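You operate a simulated robot arm through the tools that you are given. There is no shell and no other tool. Be economical: measure what you need, move in short steps, check, and stop when the job is done.

You are at the controls of a simulated robot arm. One attempt, no reset.

## Task
Put the black block labelled "roll" from the beige table in the blue card tray and the black block labelled "3-5" on the blue counter mat. Stack the carton labelled "ties" from the white desk on top of the carton labelled "sockets". Take the green module on the teal table and put it away on the lab end of the long table. Fetch the red floppy carton from the teal table and set it on the yellow paper. Put the receiver plug that says "ball" from the display counter on top of the black power supply. Push the left cupboard door shut. Press the cabinet button to switch it on. Do these in any order. Set down upright: floppy carton.

The check looks at the end state, three seconds after you hand in, the way a careful person would. Anything else that was tipped, shoved, dropped, spilled or broken makes it a failure.

## Robot
A 7-joint arm with a four-finger gripper on a trunk, on a base that drives. Base frame: it is fixed to the floor where the robot stands at the start and does not move with it; the origin is under the middle of the robot, x ahead of it, y to its left, z up; the surface under the hand at the start is at about z = 0.8. Lengths are in m, angles in rad, forces in N, time in s.
Its first joint turns from -1.204 to 3.002 rad. Places, roughly: beige carton, cream carton [1.25, 0, 0.75]; black block [0.75, 0.25, 0.75]; black power supply [3.25, -4, 0.75]; blue card tray (13x15 cm) [4, 1.18, 1.06]; blue counter mat (22x22 cm) [4.02, -1.18, 0.8]; cabinet button [1.7, 2.9, 1.5]; floppy carton [0.75, -2, 0.75]; green module [0.5, -1.25, 0.75]; lab end of the long table [-2, -2.6, 0.8]; left cupboard door [3.7, 2.7, 0.5]; receiver plug [4, -2, 0.75]; yellow paper (11x15x2 cm) [0.6, -1.5, 0.8]. Payload 3.67 kg.
The TCP is the grasp point between the finger pads, 0.028 m short of the fingertips. In the tool frame z runs along the fingers and y along their closing line. Largest opening 0.112 m; the body of the gripper starts 0.073 m behind the TCP.
Orientation is that of the tool frame in the base frame, as a unit quaternion [w, x, y, z]. With the fingers straight down and closing along the base's y, the tool's x points along the base's -x, its y along +y and its z along -z.

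## Interface
- The arm moves only by the tool drive_tool. Its argument "steps" is a list of rows, each an object (a shift or turn left out is 0, a gripper value left out holds the last) with "linear": the shift along the base's x, y, z in m, a list of three; "angular": the turn, a rotation vector about the base's x, y, z in degrees, a list of three; "grip": the finger opening in m, from 0 to 0.112. In form: [{"linear": [tx, ty, tz], "angular": [rx, ry, rz], "grip": grip}, ...]. A call has 1 to 8 rows; each row shifts and turns the commanded pose from where the row before left it. Rows are played at 5 a second. More than 0.05 m and 0.15 rad between two rows, or a gripper value outside its range, and nothing of the call is played. A pose out of reach is approached as far as the arm can. The call stops where the force on the tool passes 40 N (or 10 N more than at its start, if that is more) or the arm is blocked; 0.2 s more then pass. The fingers move at their own pace and stop on an object; they squeeze with about 25 N. The grip force told is the motor's: it shows also when the fingers shut on nothing. Time passes only in rows, and 0.2 s behind the last, so rows that do not move let the fingers close. The reply holds the time, the measured pose of the TCP, the force on the tool along the base axes, the opening and the grip force, in the units named above and with some noise, with the torque about the TCP (base axes, N m) and any sound that the robot's microphone picked up.
- Cameras (640 x 400 px; columns grow to the right, rows downward): "scene" is now at [0.1294, -0.0297, 1.3626]; the picture's right is [-0.19, -0.98, -0.00], its down [-0.52, 0.10, -0.85] and it looks along [0.83, -0.16, -0.53] (base axes); focal length 214 px, centre (320, 200). "wrist" rides on the gripper at [0.06, -0.018, -0.104] in the tool frame; the picture's right is [0.29, 0.96, 0.00], its down [-0.80, 0.24, -0.55] and it looks along [-0.53, 0.16, 0.83] (tool axes); focal length 234 px, centre (320, 200). There is no depth. A picture from a camera that has moved, and an enlarged one, comes with that camera's place and axes in the base frame and with its lens. The place of the scene camera against the robot may be out by one fixed shift of up to 0.025 m in any direction.
- capture(camera): a new picture of that camera. No time passes.
- slide_trunk(by): slides the trunk up (or, below 0, down) by that many m; the arm and the scene camera ride with it, the base frame stays. It gives what a move gives, with no picture.
- drive_base(legs): drives the robot by 1 to 6 legs, each [ahead, turn to the left] in m and rad, along the robot's own axes; the way and the turn of a leg run together, so that a leg with both is an arc; at most 1.5 m and 3.142 rad a leg. The arm and the cameras ride along, it lands a little off, and it stops where it bumps. It gives what a move gives.
- aim_head(pan, tilt): turns the head with the scene camera to pan (to the left, within 1.501 rad either way) and tilt (down, from -0.506 to 1.204), counted from straight ahead of the robot. It gives what a move gives.
- enlarge(camera, box): a new picture of the part [left, top, right, bottom] of that camera's present view, enlarged. No time passes.
- finish_job(): hands the job in; it is judged then, once.

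Go step by step. Nothing tells you exact positions but the pictures and the camera data: compare them with the known pose of the tool, close in by small moves and look again before you grip or let go. The budget is 207 turns and 200 pictures, counting those below and the enlarged ones. Unless the task says otherwise, let go and move clear before handing in, and close with one line.

The tools are called after "Call:" as a command line: name --argument value ..., lists and objects as JSON in quotes. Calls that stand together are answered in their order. drive_tool: Moves the arm, as the interface text tells. Its arguments: {"type":"object","properties":{"steps":{"type":"array","items":{"type":"object","properties":{"linear":{"type":"array","items":{"type":"number"}},"angular":{"type":"array","items":{"type":"number"}},"grip":{"type":"number"}}}}},"required":["steps"]} The other tools are called the same way: slide_trunk (by) slides the trunk up or down; drive_base (legs) drives the base; aim_head (pan, tilt) turns the head that bears the scene camera; capture (camera) takes a picture; enlarge (camera, box) takes an enlarged picture of a part of a camera's view; finish_job () hands the job in.

At the start:

```text
clock: 0.0
tcp_pos: [0.6082, -0.1886, 1.1042]
ee_rot: [0.0, 0.001, 1.0, 0.0]
force: [0.3, -0.7, -0.3]
moment: [0.04, -0.01, 0.01]
finger_gap: 0.1119
grip_force: 0.1
trunk travel left (down, up): [-0.475, 0.365]
robot x, y, heading: [-0.0007, 0.0036, 0.001]
head pan, tilt: [-0.194, 0.553]
```

scene: 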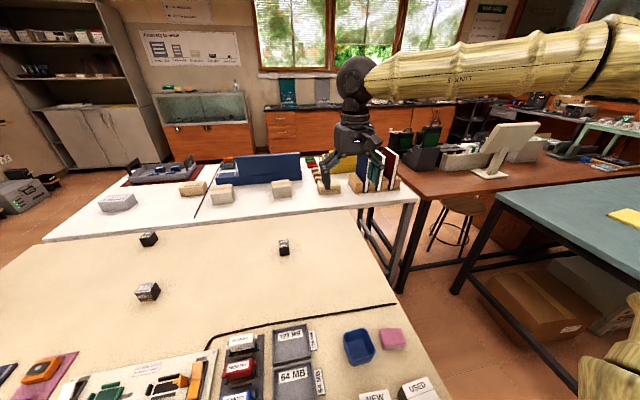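
wrist: 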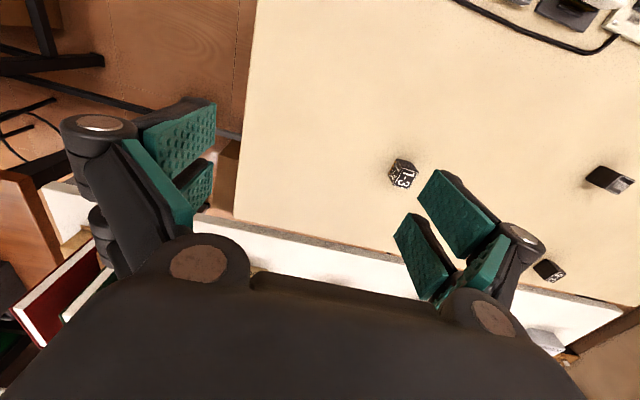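

I see the beige table with three black blocks, the white desk behind it, and the teal table to the right. First I read the labels.

Call:
enlarge --camera "scene" --box '[100, 200, 320, 320]'

Call:
enlarge --camera "scene" --box '[80, 140, 320, 220]'

Call:
enlarge --camera "wrist" --box '[360, 130, 640, 300]'

Call:
aim_head --pan -1.2 --tilt 0.45

Call:
capture --camera "scene"

Call:
aim_head --pan 0.8 --tilt 0.3

Call:
capture --camera "scene"

```text
2.91 times, centred on (210, 260) of scene
camera zoom: at [0.1294, -0.0297, 1.3626], right [-0.19, -0.98, 0.0], down [-0.52, 0.1, -0.85], along [0.83, -0.16, -0.53], focal length 624 px, centre (640, 26)
```

zoom: 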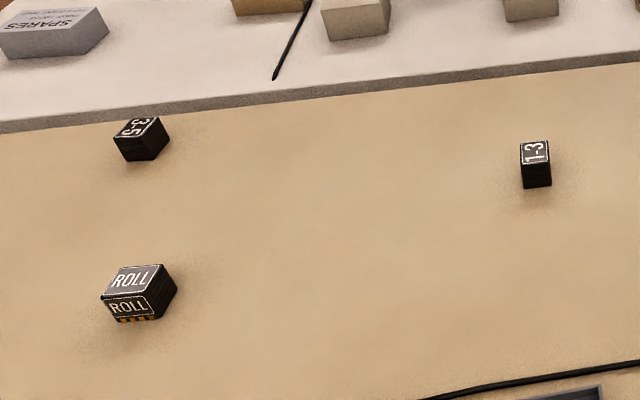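

```text
2.67 times, centred on (200, 180) of scene
camera zoom: at [0.1294, -0.0297, 1.3626], right [-0.19, -0.98, 0.0], down [-0.52, 0.1, -0.85], along [0.83, -0.16, -0.53], focal length 572 px, centre (640, 253)
```

zoom: 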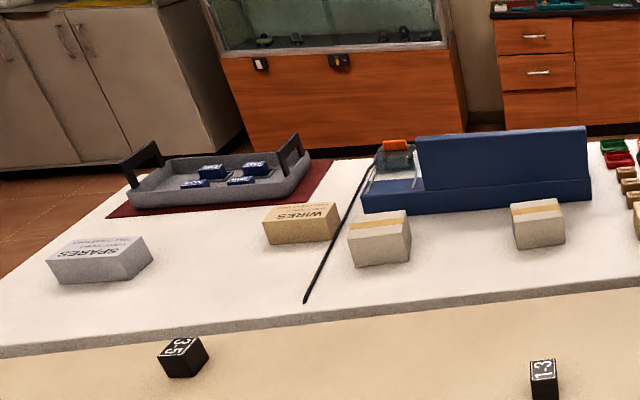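

```text
2.29 times, centred on (500, 215) of wrist
camera zoom: at [0.547, -0.2054, 1.21], right [-0.29, 0.96, 0.0], down [0.8, 0.24, 0.55], along [0.53, 0.16, -0.83], focal length 535 px, centre (-91, 166)
```

zoom: 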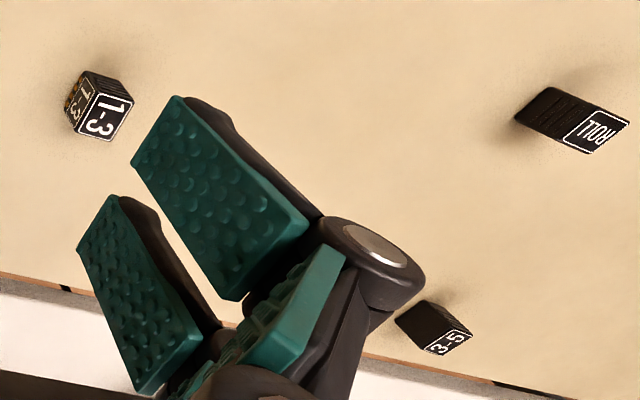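

```text
clock: 1.3
tcp_pos: [0.6092, -0.1878, 1.1046]
ee_rot: [0.0, 0.0, 1.0, 0.0]
force: [0.9, -0.4, 0.1]
moment: [0.03, 0.01, 0.02]
finger_gap: 0.1119
grip_force: 0.1
trunk travel left (down, up): [-0.475, 0.365]
robot x, y, heading: [0.0013, -0.0021, 0.002]
head pan, tilt: [-1.201, 0.45]
```

```text
194 pictures are left
camera scene: at [0.0747, -0.0982, 1.372], right [-0.93, -0.36, 0.0], down [-0.16, 0.41, -0.9], along [0.33, -0.84, -0.44], focal length 214 px, centre (320, 200)
```

scene: 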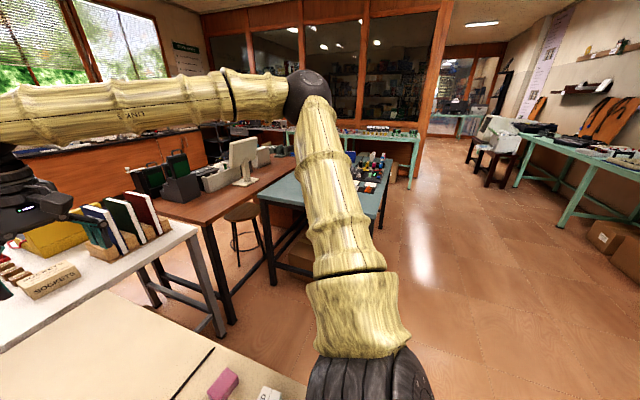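

```text
clock: 3.2
tcp_pos: [0.6084, -0.1876, 1.1049]
ee_rot: [0.001, 0.0, 1.0, -0.001]
force: [-0.3, 0.3, -0.2]
moment: [0.02, 0.02, 0.02]
finger_gap: 0.112
grip_force: 0.1
trunk travel left (down, up): [-0.475, 0.365]
robot x, y, heading: [0.0004, 0.0019, 0.006]
head pan, tilt: [0.799, 0.3]
```

```text
193 pictures are left
camera scene: at [0.1065, 0.0544, 1.386], right [0.72, -0.7, 0.0], down [-0.21, -0.21, -0.96], along [0.67, 0.68, -0.3], focal length 214 px, centre (320, 200)
```

scene: 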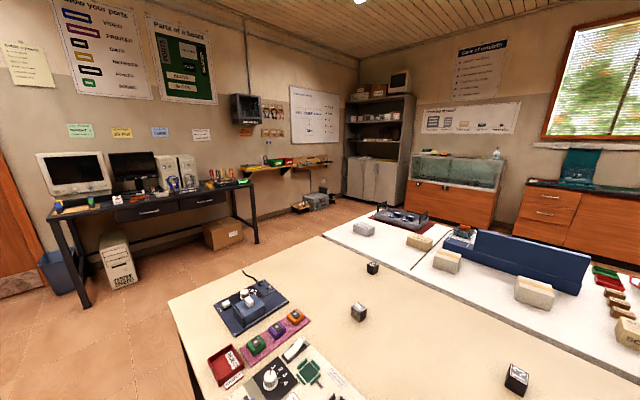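

I see the room layout: the tank (tray) and cupboard are ahead-left, the cabinet box is on the left wall, the cartons are on the white desk. I look at the cartons and the table's near edge next.

Call:
aim_head --pan -0.1 --tilt 0.8

Call:
capture --camera "scene"

Call:
enlarge --camera "scene" --box '[160, 60, 480, 180]'

```text
clock: 4.4
tcp_pos: [0.6084, -0.1871, 1.1054]
ee_rot: [0.0, 0.0, 1.0, 0.0]
force: [0.8, 0.5, -0.8]
moment: [0.01, 0.0, -0.01]
finger_gap: 0.112
grip_force: 0.0
trunk travel left (down, up): [-0.475, 0.365]
robot x, y, heading: [-0.0008, 0.0004, 0.002]
head pan, tilt: [-0.099, 0.799]
```

```text
192 pictures are left
camera scene: at [0.1217, -0.0204, 1.3416], right [-0.1, -1.0, 0.0], down [-0.71, 0.07, -0.7], along [0.69, -0.07, -0.72], focal length 214 px, centre (320, 200)
```

scene: 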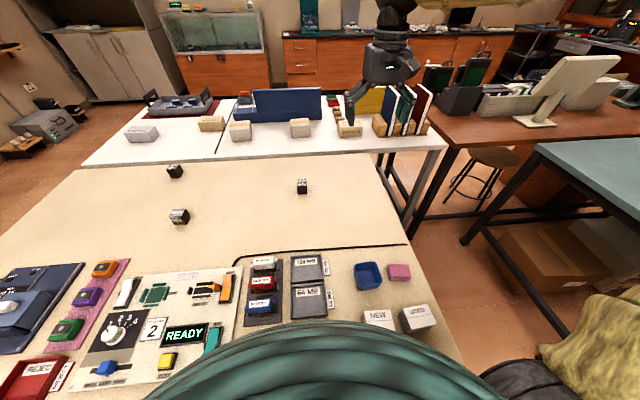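

```text
2.00 times, centred on (320, 120) of scene
camera zoom: at [0.1217, -0.0204, 1.3416], right [-0.1, -1.0, 0.0], down [-0.71, 0.07, -0.7], along [0.69, -0.07, -0.72], focal length 429 px, centre (320, 360)
```

zoom: 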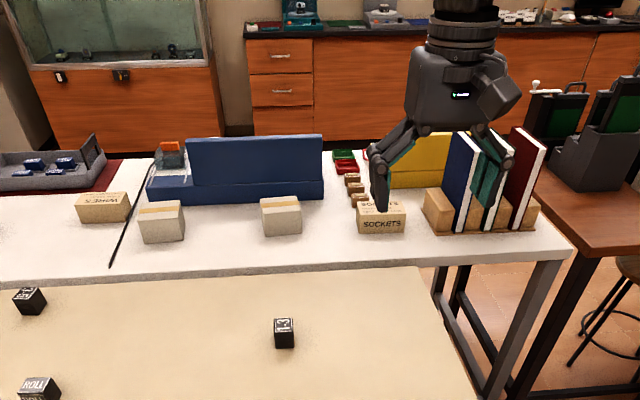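

Sockets carton sits around (1.08, -0.27); two taped cartons, blank on this side, are at about (1.11, 0.26) and (1.10, -0.02). I move the hand to look at their hidden sides with the wrist camera.

Call:
drive_tool --steps '[{"linear": [0.02, 0.045, 0.0]}, {"linear": [0.03, 0.035, 0.0]}, {"linear": [0.03, 0.035, 0.0]}, {"linear": [0.03, 0.035, 0.0]}, {"linear": [0.03, 0.035, 0.0]}, {"linear": [0.03, 0.035, 0.0]}, {"linear": [0.03, 0.03, 0.0]}, {"linear": [0.03, 0.03, 0.0]}]'

Call:
capture --camera "wrist"

```text
clock: 6.2
tcp_pos: [0.8389, 0.0956, 1.1054]
ee_rot: [-0.001, 0.001, 1.0, 0.0]
force: [0.1, 0.4, 0.2]
moment: [0.01, 0.05, 0.01]
finger_gap: 0.1119
grip_force: 0.1
trunk travel left (down, up): [-0.475, 0.365]
robot x, y, heading: [-0.0029, 0.0011, 0.001]
head pan, tilt: [-0.099, 0.799]
```

```text
190 pictures are left
camera wrist: at [0.7771, 0.0765, 1.2102], right [-0.29, 0.96, 0.0], down [0.8, 0.24, 0.55], along [0.53, 0.16, -0.83], focal length 234 px, centre (320, 200)
```

wrist: 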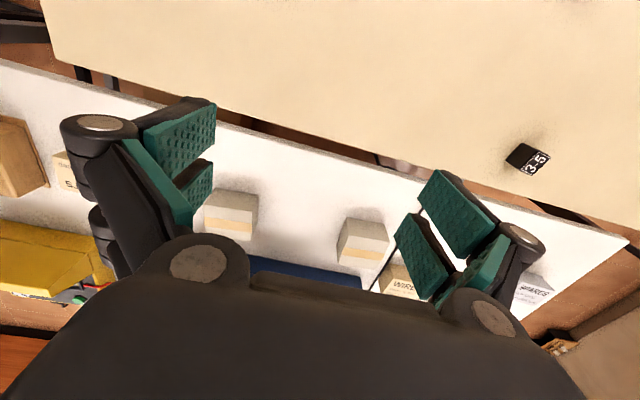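

The labels must be on hidden faces. I look down to see how close the table's near edge is to the base.

Call:
aim_head --pan 0.6 --tilt 1.2

Call:
capture --camera "scene"

Call:
aim_head --pan -0.8 --tilt 1.2

Call:
capture --camera "scene"

```text
clock: 7.3
tcp_pos: [0.8374, 0.0935, 1.1064]
ee_rot: [0.0, 0.0, 1.0, 0.0]
force: [0.0, 0.9, -0.4]
moment: [0.01, -0.01, 0.02]
finger_gap: 0.1119
grip_force: 0.1
trunk travel left (down, up): [-0.475, 0.365]
robot x, y, heading: [0.0008, -0.002, -0.0]
head pan, tilt: [0.6, 1.201]
```

```text
189 pictures are left
camera scene: at [0.0877, 0.0195, 1.3139], right [0.56, -0.83, 0.0], down [-0.77, -0.53, -0.36], along [0.3, 0.2, -0.93], focal length 214 px, centre (320, 200)
```

scene: 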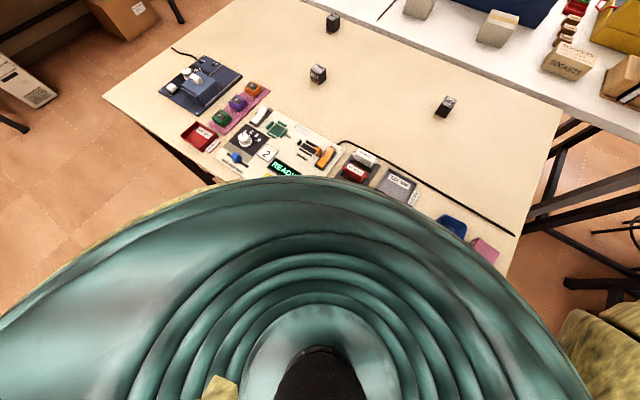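

```text
clock: 8.8
tcp_pos: [0.8382, 0.0925, 1.1063]
ee_rot: [0.0, 0.0, 1.0, -0.001]
force: [-0.1, -0.3, 0.8]
moment: [-0.02, -0.02, -0.01]
finger_gap: 0.1119
grip_force: 0.1
trunk travel left (down, up): [-0.475, 0.365]
robot x, y, heading: [0.001, 0.0015, 0.003]
head pan, tilt: [-0.799, 1.201]
```

```text
188 pictures are left
camera scene: at [0.0805, -0.0522, 1.3139], right [-0.72, -0.7, 0.0], down [-0.65, 0.67, -0.36], along [0.25, -0.26, -0.93], focal length 214 px, centre (320, 200)
```

scene: 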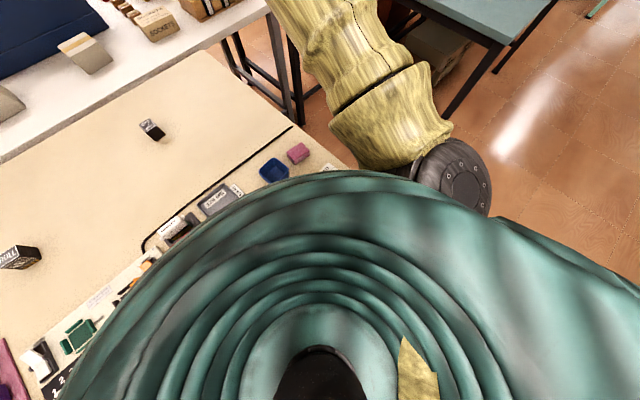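

The beige table spans x≈0.15–0.88, with the roll block near (0.59, 0.38). I move the hand above it and look.

Call:
drive_tool --steps '[{"linear": [-0.035, 0.035, 0.0]}, {"linear": [-0.035, 0.035, 0.0]}, {"linear": [-0.035, 0.035, 0.0]}, {"linear": [-0.035, 0.035, 0.0]}, {"linear": [-0.035, 0.035, -0.01]}, {"linear": [-0.035, 0.035, -0.01]}, {"linear": [-0.035, 0.035, -0.02]}, {"linear": [-0.035, 0.035, -0.02]}]'

Call:
capture --camera "wrist"

Call:
aim_head --pan 0.4 --tilt 0.7

Call:
capture --camera "scene"

```text
refused: row 5 steps farther than a row can; nothing moved
```

```text
187 pictures are left
camera wrist: at [0.7759, 0.0748, 1.2111], right [-0.29, 0.96, 0.0], down [0.8, 0.24, 0.55], along [0.53, 0.16, -0.83], focal length 234 px, centre (320, 200)
```

wrist: 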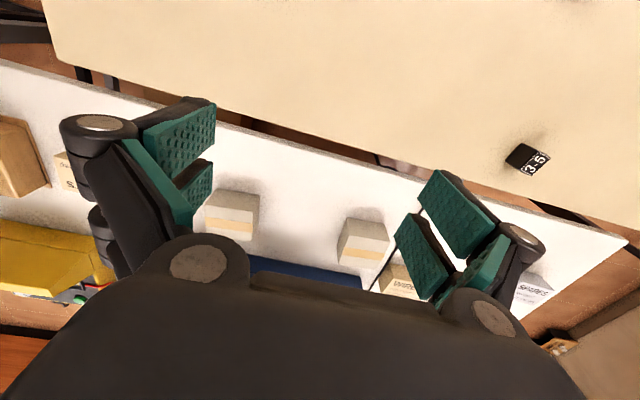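

```text
clock: 10.2
tcp_pos: [0.8362, 0.0926, 1.1058]
ee_rot: [0.0, 0.0, 1.0, 0.0]
force: [0.0, 0.4, 0.6]
moment: [-0.03, -0.03, 0.01]
finger_gap: 0.1118
grip_force: 0.0
trunk travel left (down, up): [-0.475, 0.365]
robot x, y, heading: [-0.0006, -0.0026, 0.001]
head pan, tilt: [0.4, 0.7]
```

```text
186 pictures are left
camera scene: at [0.1198, 0.0208, 1.3498], right [0.39, -0.92, 0.0], down [-0.59, -0.25, -0.76], along [0.7, 0.3, -0.64], focal length 214 px, centre (320, 200)
```

scene: 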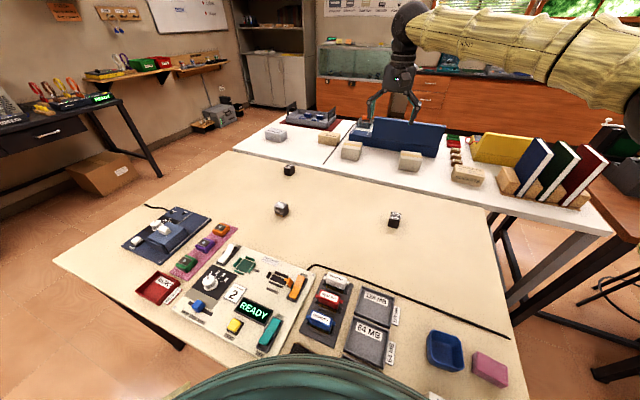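

Roll at about (0.60, 0.38). Moving above it in shorter rows.

Call:
drive_tool --steps '[{"linear": [-0.035, 0.035, 0.0]}, {"linear": [-0.035, 0.035, 0.0]}, {"linear": [-0.035, 0.035, 0.0]}, {"linear": [-0.035, 0.035, 0.0]}, {"linear": [-0.035, 0.035, 0.0]}, {"linear": [-0.03, 0.035, -0.01]}, {"linear": [-0.03, 0.035, -0.01]}, {"linear": [0, 0.035, -0.02]}]'

Call:
capture --camera "wrist"

Call:
enlarge --camera "scene" --box '[220, 140, 360, 240]'

```text
clock: 12.0
tcp_pos: [0.6041, 0.3723, 1.0678]
ee_rot: [0.0, 0.002, 1.0, 0.0]
force: [-0.5, 0.5, 0.7]
moment: [-0.01, 0.02, 0.03]
finger_gap: 0.112
grip_force: 0.0
trunk travel left (down, up): [-0.475, 0.365]
robot x, y, heading: [-0.0034, -0.0001, -0.002]
head pan, tilt: [0.4, 0.7]
```

```text
185 pictures are left
camera wrist: at [0.5426, 0.3553, 1.173], right [-0.29, 0.96, 0.0], down [0.8, 0.24, 0.55], along [0.53, 0.16, -0.83], focal length 234 px, centre (320, 200)
```

wrist: 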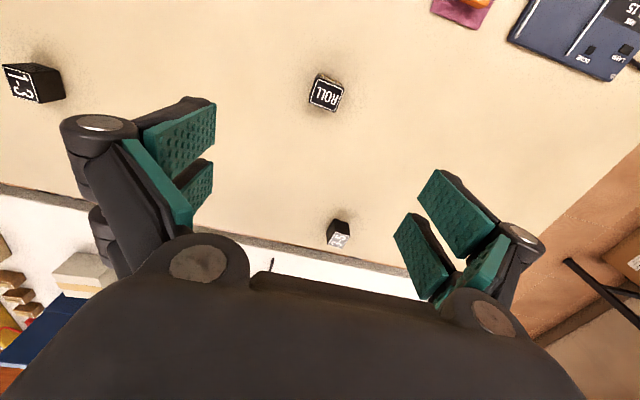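

```text
4.00 times, centred on (290, 190) of scene
camera zoom: at [0.1204, 0.0224, 1.3497], right [0.39, -0.92, 0.0], down [-0.59, -0.25, -0.76], along [0.7, 0.3, -0.64], focal length 858 px, centre (440, 240)
```

zoom: 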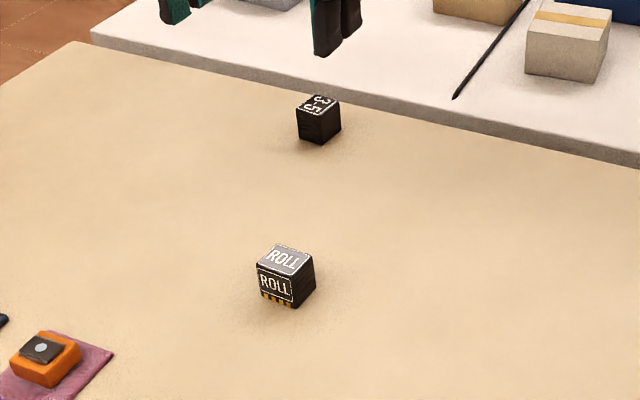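

I enlarge the wrist view to get the block's orientation.

Call:
enlarge --camera "wrist" --box '[280, 60, 376, 120]'

```text
6.67 times, centred on (328, 90) of wrist
camera zoom: at [0.5426, 0.3553, 1.173], right [-0.29, 0.96, 0.0], down [0.8, 0.24, 0.55], along [0.53, 0.16, -0.83], focal length 1561 px, centre (267, 933)
```

zoom: 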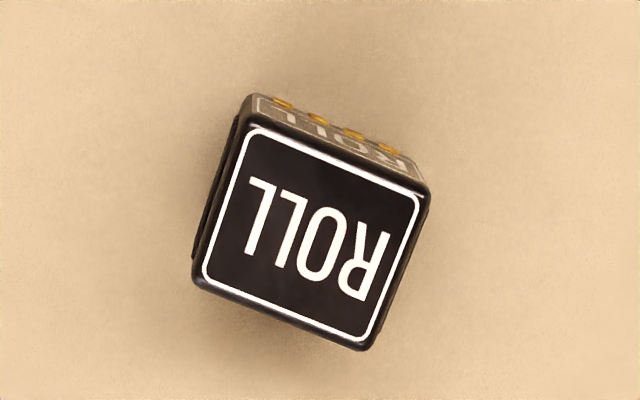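

The block's faces are aligned with the base axes, centre about (0.595, 0.380). I descend over it.

Call:
drive_tool --steps '[{"linear": [-0.009, 0.008, -0.03]}, {"linear": [0, 0, -0.045]}, {"linear": [0, 0, -0.045]}, {"linear": [0, 0, -0.045]}, {"linear": [0, 0, -0.03]}, {"linear": [0, 0, -0.02]}, {"linear": [0, 0, -0.01]}]'

Call:
capture --camera "wrist"

Call:
enlarge --camera "scene" --box '[220, 140, 360, 240]'

```text
clock: 13.6
tcp_pos: [0.5945, 0.3798, 0.8386]
ee_rot: [0.001, 0.0, 1.0, 0.0]
force: [-0.2, -0.9, 0.2]
moment: [-0.01, 0.0, 0.02]
finger_gap: 0.1116
grip_force: 0.0
trunk travel left (down, up): [-0.475, 0.365]
robot x, y, heading: [0.0008, 0.0024, -0.005]
head pan, tilt: [0.4, 0.7]
```

```text
182 pictures are left
camera wrist: at [0.5337, 0.3627, 0.9442], right [-0.29, 0.96, 0.0], down [0.8, 0.24, 0.55], along [0.53, 0.16, -0.83], focal length 234 px, centre (320, 200)
```

wrist: 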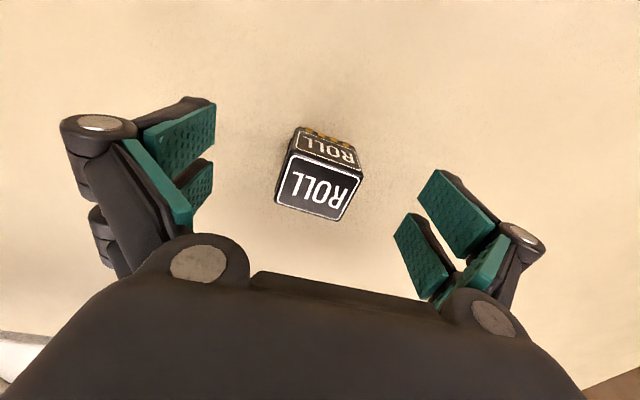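

```text
4.00 times, centred on (290, 190) of scene
camera zoom: at [0.1198, 0.0212, 1.3498], right [0.39, -0.92, 0.0], down [-0.59, -0.25, -0.76], along [0.7, 0.3, -0.64], focal length 858 px, centre (440, 240)
```

zoom: 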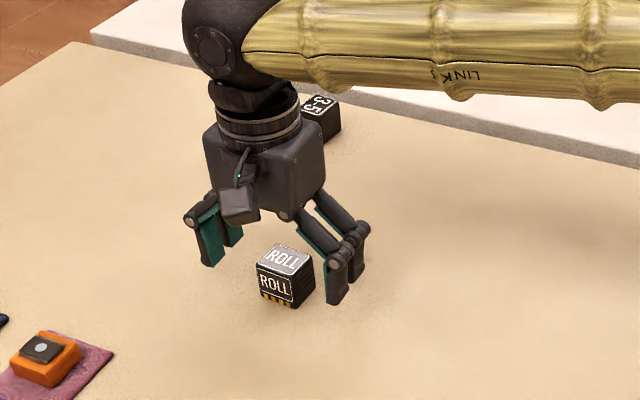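

Centred. Lower slightly, close, and lift.

Call:
drive_tool --steps '[{"linear": [0, 0, -0.006], "grip": 0.112}, {"grip": 0.0}, {"grip": 0.0}, {"grip": 0.0}, {"linear": [0, 0, 0.03]}, {"linear": [0, 0, 0.05]}, {"linear": [0, 0, 0.05]}]'

Call:
capture --camera "wrist"

```text
clock: 15.2
tcp_pos: [0.5893, 0.3806, 0.9615]
ee_rot: [0.0, 0.0, 1.0, 0.0]
force: [-0.5, 0.0, -0.2]
moment: [0.02, -0.04, -0.02]
finger_gap: 0.0
grip_force: 25.4
trunk travel left (down, up): [-0.475, 0.365]
robot x, y, heading: [-0.0018, 0.0004, -0.002]
head pan, tilt: [0.4, 0.7]
```

```text
180 pictures are left
camera wrist: at [0.5277, 0.3627, 1.0667], right [-0.29, 0.96, 0.0], down [0.8, 0.24, 0.55], along [0.53, 0.16, -0.83], focal length 234 px, centre (320, 200)
```

wrist: 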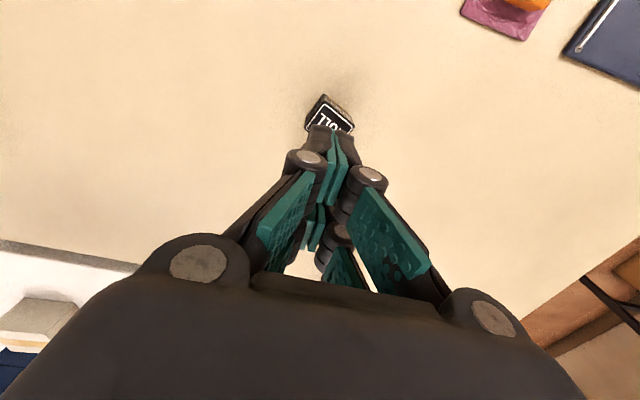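

The fingers closed on nothing; the block still stands. I open, go down again, and check each stage.

Call:
drive_tool --steps '[{"grip": 0.112}, {"grip": 0.112}, {"grip": 0.112}]'

Call:
enlarge --camera "wrist" --box '[240, 60, 400, 160]'

Call:
drive_tool --steps '[{"linear": [0, 0, -0.045]}, {"linear": [0, 0, -0.045]}, {"linear": [0, 0, -0.03]}, {"linear": [0, 0, -0.01]}, {"linear": [0, 0, 0]}]'

Call:
capture --camera "wrist"

Call:
enlarge --camera "scene" --box '[220, 140, 360, 240]'

```text
clock: 16.0
tcp_pos: [0.5898, 0.381, 0.9611]
ee_rot: [0.001, 0.0, 1.0, -0.001]
force: [1.0, -0.3, 0.1]
moment: [0.03, 0.02, -0.04]
finger_gap: 0.1119
grip_force: 0.0
trunk travel left (down, up): [-0.475, 0.365]
robot x, y, heading: [-0.0015, 0.0038, -0.003]
head pan, tilt: [0.4, 0.7]
```

```text
4.00 times, centred on (320, 110) of wrist
camera zoom: at [0.5285, 0.363, 1.066], right [-0.29, 0.96, 0.0], down [0.8, 0.24, 0.55], along [0.53, 0.16, -0.83], focal length 937 px, centre (320, 560)
```

zoom: 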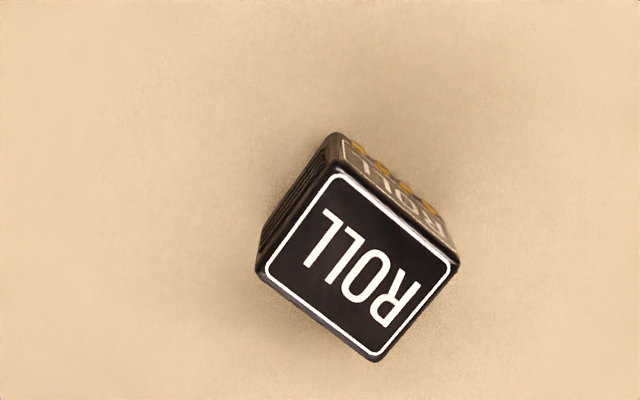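

```text
clock: 17.2
tcp_pos: [0.5918, 0.3809, 0.8342]
ee_rot: [0.001, 0.0, 1.0, 0.0]
force: [0.1, -0.7, 0.9]
moment: [0.01, 0.02, 0.01]
finger_gap: 0.1119
grip_force: 0.1
trunk travel left (down, up): [-0.475, 0.365]
robot x, y, heading: [-0.0002, -0.0029, -0.002]
head pan, tilt: [0.4, 0.7]
```

```text
178 pictures are left
camera wrist: at [0.53, 0.3626, 0.9388], right [-0.29, 0.96, 0.0], down [0.8, 0.24, 0.55], along [0.53, 0.16, -0.83], focal length 234 px, centre (320, 200)
```

wrist: 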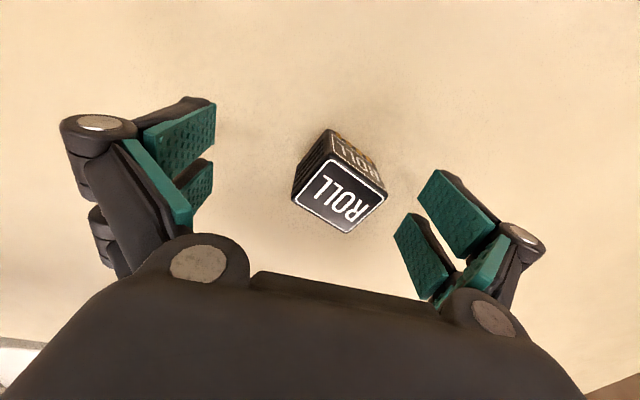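

```text
4.00 times, centred on (290, 190) of scene
camera zoom: at [0.1197, 0.0211, 1.3498], right [0.39, -0.92, 0.0], down [-0.59, -0.25, -0.76], along [0.7, 0.3, -0.64], focal length 858 px, centre (440, 240)
```

zoom: 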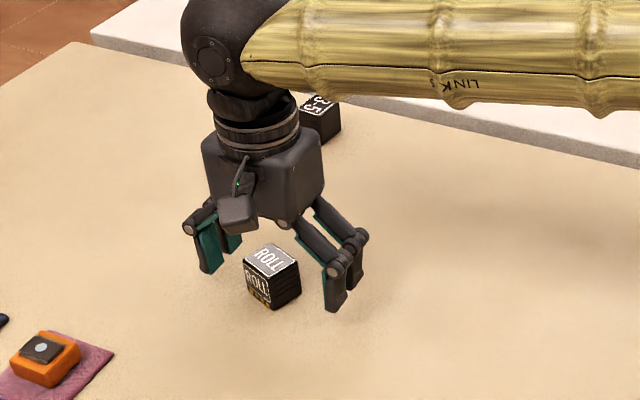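

The block was pushed askew (now near (0.590, 0.391), turned about −20°). I align the hand to it and close slowly without lifting.

Call:
drive_tool --steps '[{"linear": [0, 0.005, 0], "angular": [0, 0, -7]}, {"linear": [-0.002, 0.005, 0], "angular": [0, 0, -7]}, {"linear": [0, 0, -0.003], "angular": [0, 0, -6]}, {}]'

Call:
capture --camera "wrist"

Call:
drive_tool --steps '[{"grip": 0.08}, {"grip": 0.06}, {"grip": 0.045}, {"grip": 0.03}, {"grip": 0.02}, {"grip": 0.0}, {"grip": 0.0}]'

Call:
capture --camera "wrist"

```text
clock: 18.2
tcp_pos: [0.5907, 0.3896, 0.8301]
ee_rot: [0.0, 0.174, 0.985, 0.0]
force: [0.1, -0.2, 0.0]
moment: [-0.02, 0.01, 0.02]
finger_gap: 0.112
grip_force: 0.0
trunk travel left (down, up): [-0.475, 0.365]
robot x, y, heading: [-0.0002, 0.0012, -0.002]
head pan, tilt: [0.4, 0.7]
```

```text
176 pictures are left
camera wrist: at [0.5275, 0.3944, 0.9352], right [0.06, 1.0, 0.0], down [0.83, -0.05, 0.55], along [0.55, -0.03, -0.83], focal length 234 px, centre (320, 200)
```

wrist: 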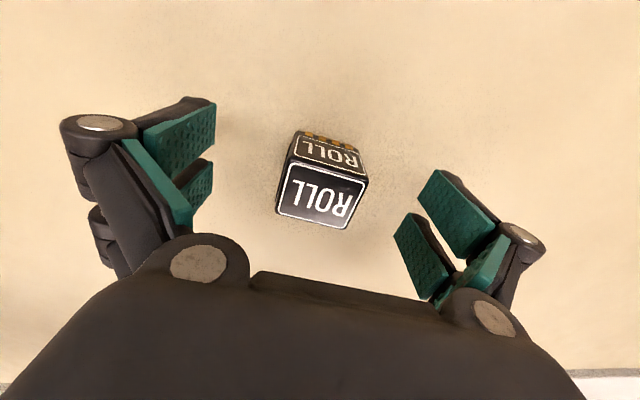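

```text
clock: 19.8
tcp_pos: [0.5924, 0.3911, 0.8299]
ee_rot: [0.0, 0.174, 0.985, 0.001]
force: [-1.1, 0.1, 0.2]
moment: [-0.05, -0.02, 0.01]
finger_gap: 0.0394
grip_force: 25.0
trunk travel left (down, up): [-0.475, 0.365]
robot x, y, heading: [0.0025, 0.0028, -0.001]
head pan, tilt: [0.4, 0.7]
```

```text
175 pictures are left
camera wrist: at [0.5275, 0.3943, 0.9353], right [0.06, 1.0, 0.0], down [0.83, -0.05, 0.55], along [0.55, -0.03, -0.83], focal length 234 px, centre (320, 200)
```

wrist: 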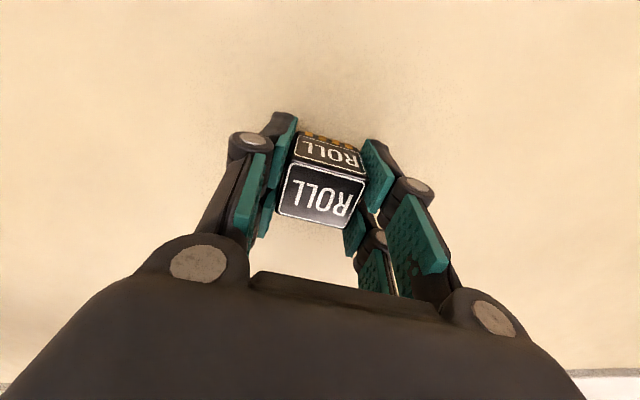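

Now gripped at 0.039 m. Lifting slowly to see whether it holds.

Call:
drive_tool --steps '[{"linear": [0, 0, 0.01]}, {"linear": [0, 0, 0.01]}, {"linear": [0, 0, 0.02]}, {"linear": [0, 0, 0.02]}, {"linear": [0, 0, 0.03]}, {"linear": [0, 0, 0.03]}]'

Call:
capture --camera "wrist"

```text
clock: 21.2
tcp_pos: [0.5922, 0.389, 0.9493]
ee_rot: [0.0, 0.174, 0.985, 0.0]
force: [-0.3, -0.8, -0.3]
moment: [-0.01, 0.0, 0.01]
finger_gap: 0.0393
grip_force: 24.9
trunk travel left (down, up): [-0.475, 0.365]
robot x, y, heading: [0.0016, -0.0009, 0.0]
head pan, tilt: [0.4, 0.7]
```

```text
174 pictures are left
camera wrist: at [0.529, 0.3933, 1.055], right [0.06, 1.0, 0.0], down [0.83, -0.05, 0.55], along [0.55, -0.03, -0.83], focal length 234 px, centre (320, 200)
```

wrist: 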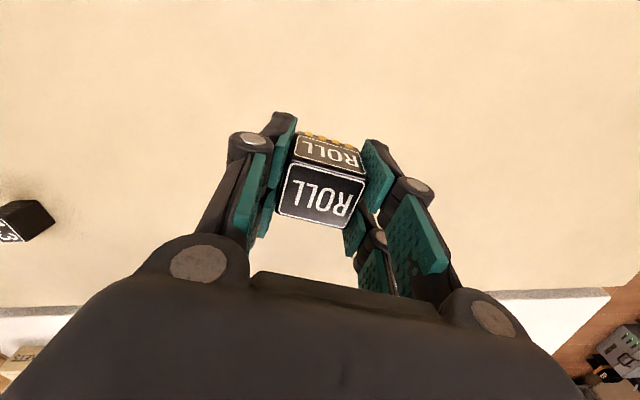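

Held firmly. I raise and tuck the arm in for driving, then look around for the route.

Call:
drive_tool --steps '[{"linear": [0, 0, 0.05]}, {"linear": [0, 0, 0.05]}, {"linear": [-0.02, -0.02, 0.04]}, {"linear": [-0.02, -0.02, 0.04]}, {"linear": [-0.02, -0.02, 0.04]}, {"linear": [-0.02, -0.02, 0.04]}, {"linear": [-0.02, -0.02, 0.02]}, {"linear": [-0.02, -0.02, 0.0]}]'

Call:
aim_head --pan 1.4 --tilt 0.7

Call:
capture --camera "scene"

Call:
aim_head --pan -1.4 --tilt 0.7

Call:
capture --camera "scene"

```text
clock: 23.0
tcp_pos: [0.4712, 0.2708, 1.2303]
ee_rot: [0.0, 0.174, 0.985, -0.001]
force: [0.5, 0.7, -1.6]
moment: [-0.03, -0.03, -0.02]
finger_gap: 0.039
grip_force: 25.1
trunk travel left (down, up): [-0.475, 0.365]
robot x, y, heading: [0.0002, 0.0005, -0.002]
head pan, tilt: [0.4, 0.7]
```

```text
clock: 24.3
tcp_pos: [0.4708, 0.2731, 1.2308]
ee_rot: [0.001, 0.174, 0.985, 0.0]
force: [0.1, -0.3, -0.9]
moment: [0.0, 0.0, 0.0]
finger_gap: 0.0393
grip_force: 24.6
trunk travel left (down, up): [-0.475, 0.365]
robot x, y, heading: [0.0006, 0.0023, -0.0]
head pan, tilt: [1.4, 0.7]
```

```text
173 pictures are left
camera scene: at [0.056, 0.0717, 1.3499], right [0.99, -0.17, 0.0], down [-0.11, -0.63, -0.76], along [0.13, 0.75, -0.64], focal length 214 px, centre (320, 200)
```

scene: 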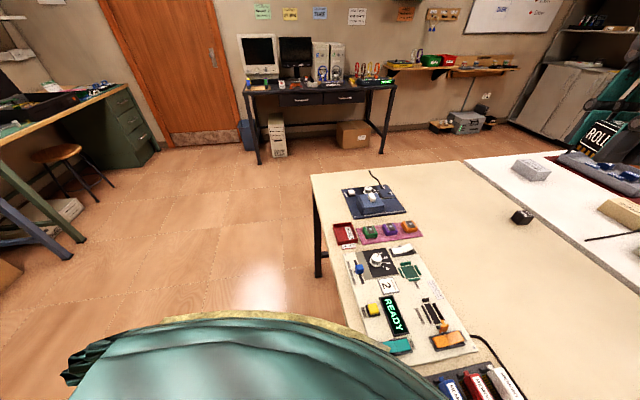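

```text
clock: 26.7
tcp_pos: [0.4705, 0.2722, 1.2311]
ee_rot: [0.0, 0.173, 0.985, 0.0]
force: [0.0, -0.3, -0.3]
moment: [-0.03, 0.0, -0.01]
finger_gap: 0.0392
grip_force: 24.7
trunk travel left (down, up): [-0.475, 0.365]
robot x, y, heading: [-0.0012, 0.0009, -0.002]
head pan, tilt: [-1.4, 0.7]
```

```text
172 pictures are left
camera scene: at [0.0559, -0.0957, 1.3498], right [-0.99, -0.17, 0.0], down [-0.11, 0.63, -0.76], along [0.13, -0.75, -0.64], focal length 214 px, centre (320, 200)
```

scene: 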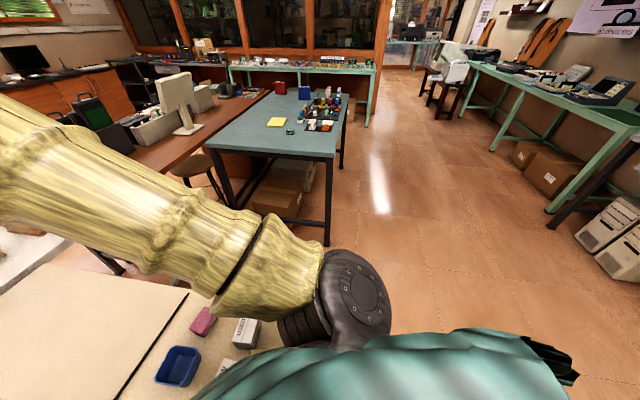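

The floor is clear to the left and behind; the corridor between the tables and the left wall desk is centred at y≈1.7. I back off and drive round.

Call:
drive_base --legs '[[-0.35, 0], [0, 1.5708], [1.5, 0], [0.15, 0], [0, -1.5708], [1.3, 0]]'

Call:
aim_head --pan 0 --tilt 0.35

Call:
capture --camera "scene"

```text
clock: 51.0
tcp_pos: [1.5608, 1.7553, 1.2315]
ee_rot: [0.0, 0.229, 0.973, 0.0]
force: [0.2, 0.2, -1.2]
moment: [0.01, 0.01, 0.05]
finger_gap: 0.0395
grip_force: 24.7
trunk travel left (down, up): [-0.475, 0.365]
robot x, y, heading: [1.0603, 1.5383, -0.113]
head pan, tilt: [-1.4, 0.7]
```

```text
clock: 52.5
tcp_pos: [1.561, 1.755, 1.2308]
ee_rot: [0.0, 0.229, 0.974, 0.0]
force: [0.2, 0.0, 0.0]
moment: [0.0, -0.04, 0.0]
finger_gap: 0.039
grip_force: 24.8
trunk travel left (down, up): [-0.475, 0.365]
robot x, y, heading: [1.0618, 1.5387, -0.112]
head pan, tilt: [0.0, 0.351]
```

```text
171 pictures are left
camera scene: at [1.1958, 1.5101, 1.3812], right [-0.11, -0.99, 0.0], down [-0.34, 0.04, -0.94], along [0.93, -0.11, -0.34], focal length 214 px, centre (320, 200)
```

scene: 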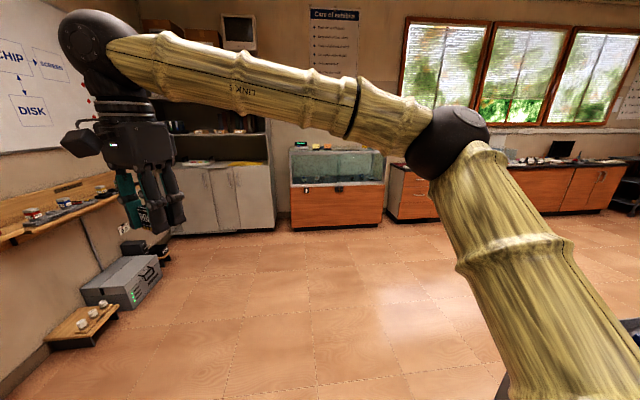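

Clear floor ahead. The tank with the tray is straight ahead; I drive on and look at its top.

Call:
drive_base --legs '[[1.5, 0], [0.3, 0.1]]'

Call:
aim_head --pan 0 --tilt 0.4

Call:
capture --camera "scene"

```text
clock: 61.5
tcp_pos: [3.333, 1.5387, 1.2286]
ee_rot: [0.0, 0.205, 0.979, 0.0]
force: [0.4, 0.1, -0.7]
moment: [-0.02, 0.04, 0.0]
finger_gap: 0.0393
grip_force: 25.0
trunk travel left (down, up): [-0.475, 0.365]
robot x, y, heading: [2.8456, 1.2983, -0.066]
head pan, tilt: [0.0, 0.351]
```

```text
clock: 62.2
tcp_pos: [3.3311, 1.5399, 1.23]
ee_rot: [0.0, 0.205, 0.979, 0.0]
force: [-0.7, -0.2, -0.6]
moment: [0.02, -0.03, 0.03]
finger_gap: 0.0396
grip_force: 25.4
trunk travel left (down, up): [-0.475, 0.365]
robot x, y, heading: [2.844, 1.3021, -0.065]
head pan, tilt: [0.0, 0.4]
```

```text
170 pictures are left
camera scene: at [2.9777, 1.2775, 1.3767], right [-0.06, -1.0, 0.0], down [-0.39, 0.03, -0.92], along [0.92, -0.06, -0.39], focal length 214 px, centre (320, 200)
```

scene: 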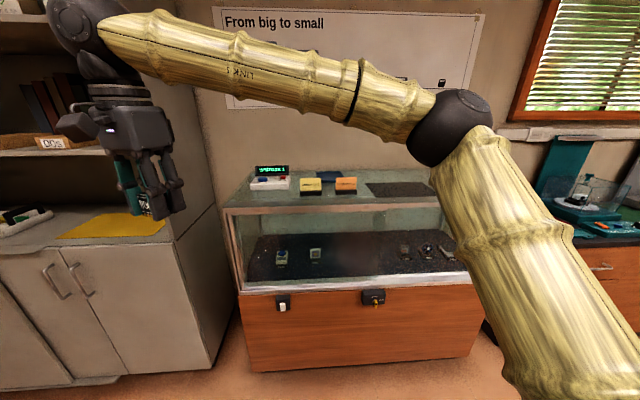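

Call:
enlarge --camera "scene" --box '[210, 140, 450, 290]'

```text
2.67 times, centred on (330, 215) of scene
camera zoom: at [2.9777, 1.2775, 1.3767], right [-0.06, -1.0, 0.0], down [-0.39, 0.03, -0.92], along [0.92, -0.06, -0.39], focal length 572 px, centre (293, 160)
```

zoom: 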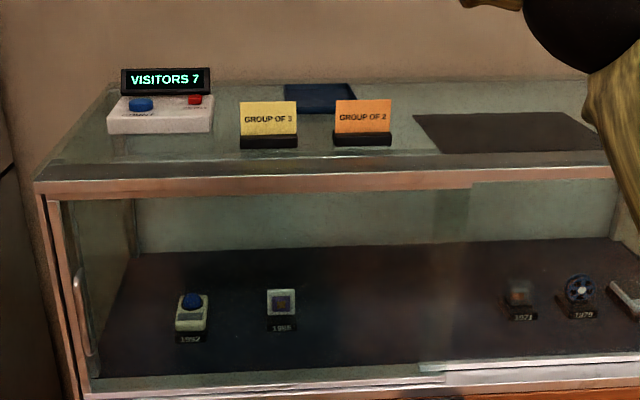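

The blue tray is behind the two upright cards, near (4.03, 1.16). I drive 0.4 m closer, then raise the hand.

Call:
drive_base --legs '[[0.4, 0.07]]'

Call:
drive_tool --steps '[{"linear": [0, 0, 0.04]}, {"linear": [0, 0, 0.04]}, {"linear": [0.03, -0.04, 0]}, {"linear": [0.03, -0.04, 0]}, {"linear": [0.03, -0.04, 0]}, {"linear": [0.03, -0.04, 0]}, {"linear": [0.03, -0.04, 0]}, {"linear": [0.03, -0.04, 0]}]'

Call:
capture --camera "scene"

Call:
capture --camera "wrist"

```text
clock: 64.7
tcp_pos: [3.7171, 1.5614, 1.2306]
ee_rot: [0.0, 0.17, 0.985, 0.0]
force: [0.1, 0.5, -0.1]
moment: [-0.04, 0.03, -0.02]
finger_gap: 0.0391
grip_force: 25.0
trunk travel left (down, up): [-0.475, 0.365]
robot x, y, heading: [3.2474, 1.2876, 0.004]
head pan, tilt: [0.0, 0.4]
```

```text
clock: 66.5
tcp_pos: [3.8956, 1.3189, 1.3097]
ee_rot: [0.0, 0.171, 0.985, 0.0]
force: [0.0, -0.6, -0.5]
moment: [0.04, -0.01, -0.01]
finger_gap: 0.0392
grip_force: 25.5
trunk travel left (down, up): [-0.475, 0.365]
robot x, y, heading: [3.2471, 1.2893, 0.011]
head pan, tilt: [0.0, 0.4]
```

```text
168 pictures are left
camera scene: at [3.3809, 1.2742, 1.3766], right [0.01, -1.0, 0.0], down [-0.39, 0.0, -0.92], along [0.92, 0.01, -0.39], focal length 214 px, centre (320, 200)
```

scene: 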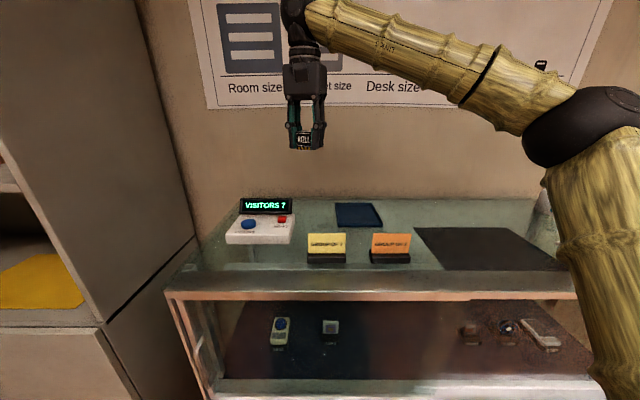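

```text
167 pictures are left
camera wrist: at [3.8321, 1.3229, 1.4147], right [0.05, 1.0, 0.0], down [0.83, -0.04, 0.55], along [0.55, -0.03, -0.83], focal length 234 px, centre (320, 200)
```

wrist: 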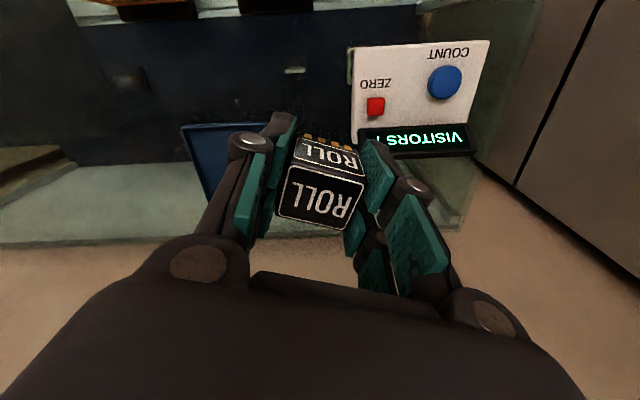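

Tray spans about x 3.92–4.05, y 1.11–1.26. I go over its centre (3.985, 1.185) and check.

Call:
drive_tool --steps '[{"linear": [0.02, -0.034, 0]}, {"linear": [0.02, -0.034, 0]}, {"linear": [0.025, -0.033, 0]}, {"linear": [0.025, -0.033, 0]}, {"linear": [0, 0, -0.04]}, {"linear": [0, 0, -0.03]}, {"linear": [0, 0, -0.02]}]'

Call:
capture --camera "scene"

Call:
capture --camera "wrist"

```text
clock: 68.1
tcp_pos: [3.988, 1.1849, 1.2198]
ee_rot: [0.0, 0.171, 0.985, 0.0]
force: [0.5, -0.6, -1.1]
moment: [0.04, -0.02, 0.02]
finger_gap: 0.0392
grip_force: 25.1
trunk travel left (down, up): [-0.475, 0.365]
robot x, y, heading: [3.249, 1.2829, 0.003]
head pan, tilt: [0.0, 0.4]
```

```text
166 pictures are left
camera scene: at [3.3812, 1.2749, 1.3767], right [0.01, -1.0, 0.0], down [-0.39, 0.0, -0.92], along [0.92, 0.01, -0.39], focal length 214 px, centre (320, 200)
```

scene: 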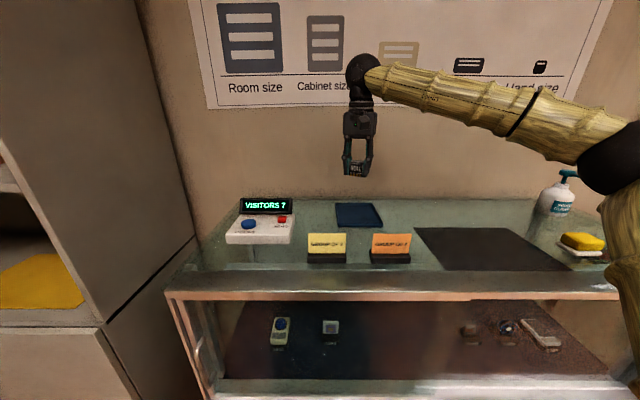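

```text
165 pictures are left
camera wrist: at [3.9252, 1.1884, 1.3253], right [0.05, 1.0, 0.0], down [0.83, -0.04, 0.55], along [0.55, -0.03, -0.83], focal length 234 px, centre (320, 200)
```

wrist: 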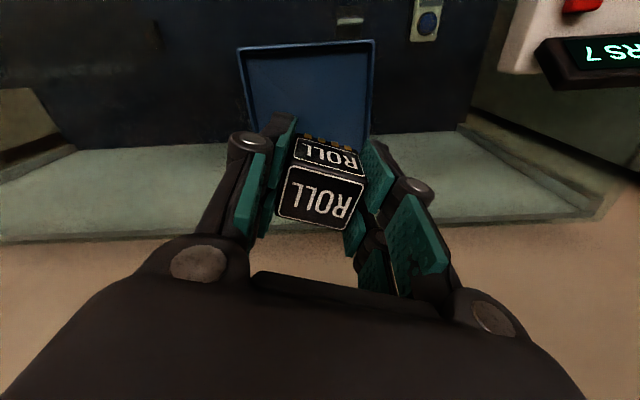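

Tray centre about (3.995, 1.174). Descending with the block.

Call:
drive_tool --steps '[{"linear": [0.006, -0.01, -0.03]}, {"linear": [0, 0, -0.03]}, {"linear": [0, 0, -0.03]}, {"linear": [0, 0, -0.01]}]'

Call:
enlarge --camera "scene" --box '[280, 130, 440, 280]'

Call:
capture --camera "wrist"

```text
clock: 69.1
tcp_pos: [3.9929, 1.1771, 1.1209]
ee_rot: [0.0, 0.171, 0.985, 0.001]
force: [-0.4, 0.3, -0.4]
moment: [0.02, -0.04, 0.01]
finger_gap: 0.0392
grip_force: 24.9
trunk travel left (down, up): [-0.475, 0.365]
robot x, y, heading: [3.2441, 1.2849, 0.005]
head pan, tilt: [0.0, 0.4]
```

```text
2.67 times, centred on (360, 205) of scene
camera zoom: at [3.3805, 1.2757, 1.3768], right [0.01, -1.0, 0.0], down [-0.39, 0.0, -0.92], along [0.92, 0.01, -0.39], focal length 572 px, centre (213, 187)
```

zoom: 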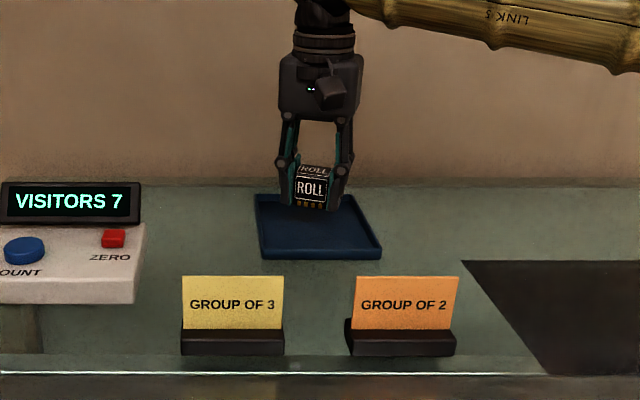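

```text
163 pictures are left
camera wrist: at [3.9291, 1.1804, 1.2257], right [0.05, 1.0, 0.0], down [0.83, -0.04, 0.55], along [0.55, -0.03, -0.83], focal length 234 px, centre (320, 200)
```

wrist: 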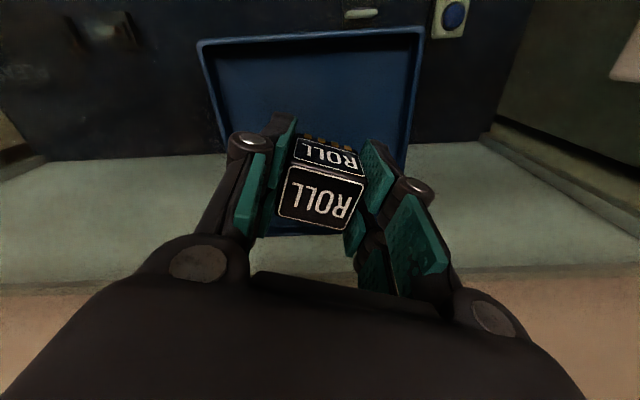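

Centred. I lower in small steps until contact.

Call:
drive_tool --steps '[{"linear": [0, 0, -0.012]}, {"linear": [0, 0, -0.006]}, {"linear": [0, 0, -0.003]}, {}]'

Call:
enlarge --camera "scene" --box '[300, 150, 420, 225]'

```text
clock: 70.1
tcp_pos: [3.9937, 1.1752, 1.0978]
ee_rot: [0.0, 0.17, 0.985, 0.0]
force: [0.1, 0.2, -0.3]
moment: [0.0, 0.02, -0.01]
finger_gap: 0.0396
grip_force: 24.8
trunk travel left (down, up): [-0.475, 0.365]
robot x, y, heading: [3.2462, 1.287, 0.006]
head pan, tilt: [0.0, 0.4]
```

```text
5.33 times, centred on (360, 188) of scene
camera zoom: at [3.3807, 1.2752, 1.3767], right [0.01, -1.0, 0.0], down [-0.39, 0.0, -0.92], along [0.92, 0.01, -0.39], focal length 1144 px, centre (107, 267)
```

zoom: 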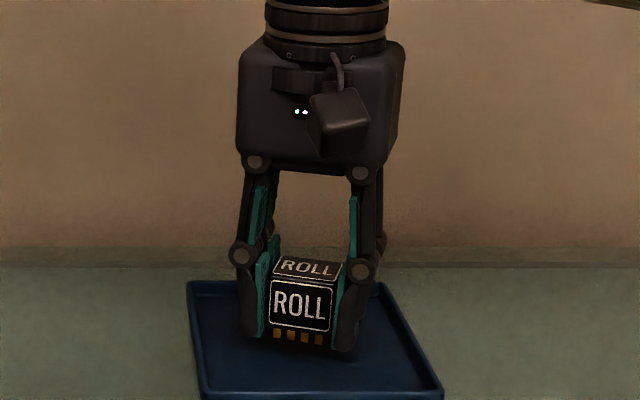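

Call:
drive_tool --steps '[{"linear": [0, 0, -0.003]}, {"linear": [0, 0, -0.003]}, {}]'

Call:
drive_tool --steps '[{"linear": [0, 0, -0.003]}, {"linear": [0, 0, -0.003]}, {}]'

Call:
enlarge --camera "scene" --box '[300, 150, 420, 225]'

```text
clock: 70.9
tcp_pos: [3.9917, 1.176, 1.0942]
ee_rot: [0.001, 0.172, 0.985, 0.0]
force: [0.4, 0.8, 0.6]
moment: [0.01, 0.01, -0.03]
finger_gap: 0.0394
grip_force: 25.1
trunk travel left (down, up): [-0.475, 0.365]
robot x, y, heading: [3.2468, 1.2858, 0.007]
head pan, tilt: [0.0, 0.4]
```

```text
clock: 71.7
tcp_pos: [3.9929, 1.1764, 1.0861]
ee_rot: [0.0, 0.171, 0.985, 0.0]
force: [0.6, 0.0, 0.4]
moment: [0.0, 0.0, 0.01]
finger_gap: 0.0394
grip_force: 24.6
trunk travel left (down, up): [-0.475, 0.365]
robot x, y, heading: [3.244, 1.2881, 0.005]
head pan, tilt: [0.0, 0.4]
```

```text
5.33 times, centred on (360, 188) of scene
camera zoom: at [3.3807, 1.2752, 1.3767], right [0.01, -1.0, 0.0], down [-0.39, 0.0, -0.92], along [0.92, 0.01, -0.39], focal length 1144 px, centre (107, 267)
```

zoom: 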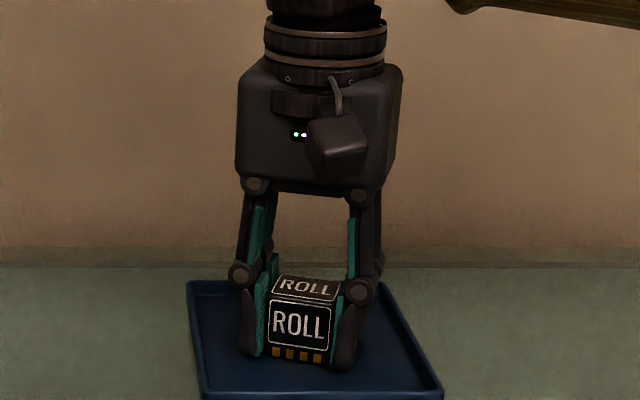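

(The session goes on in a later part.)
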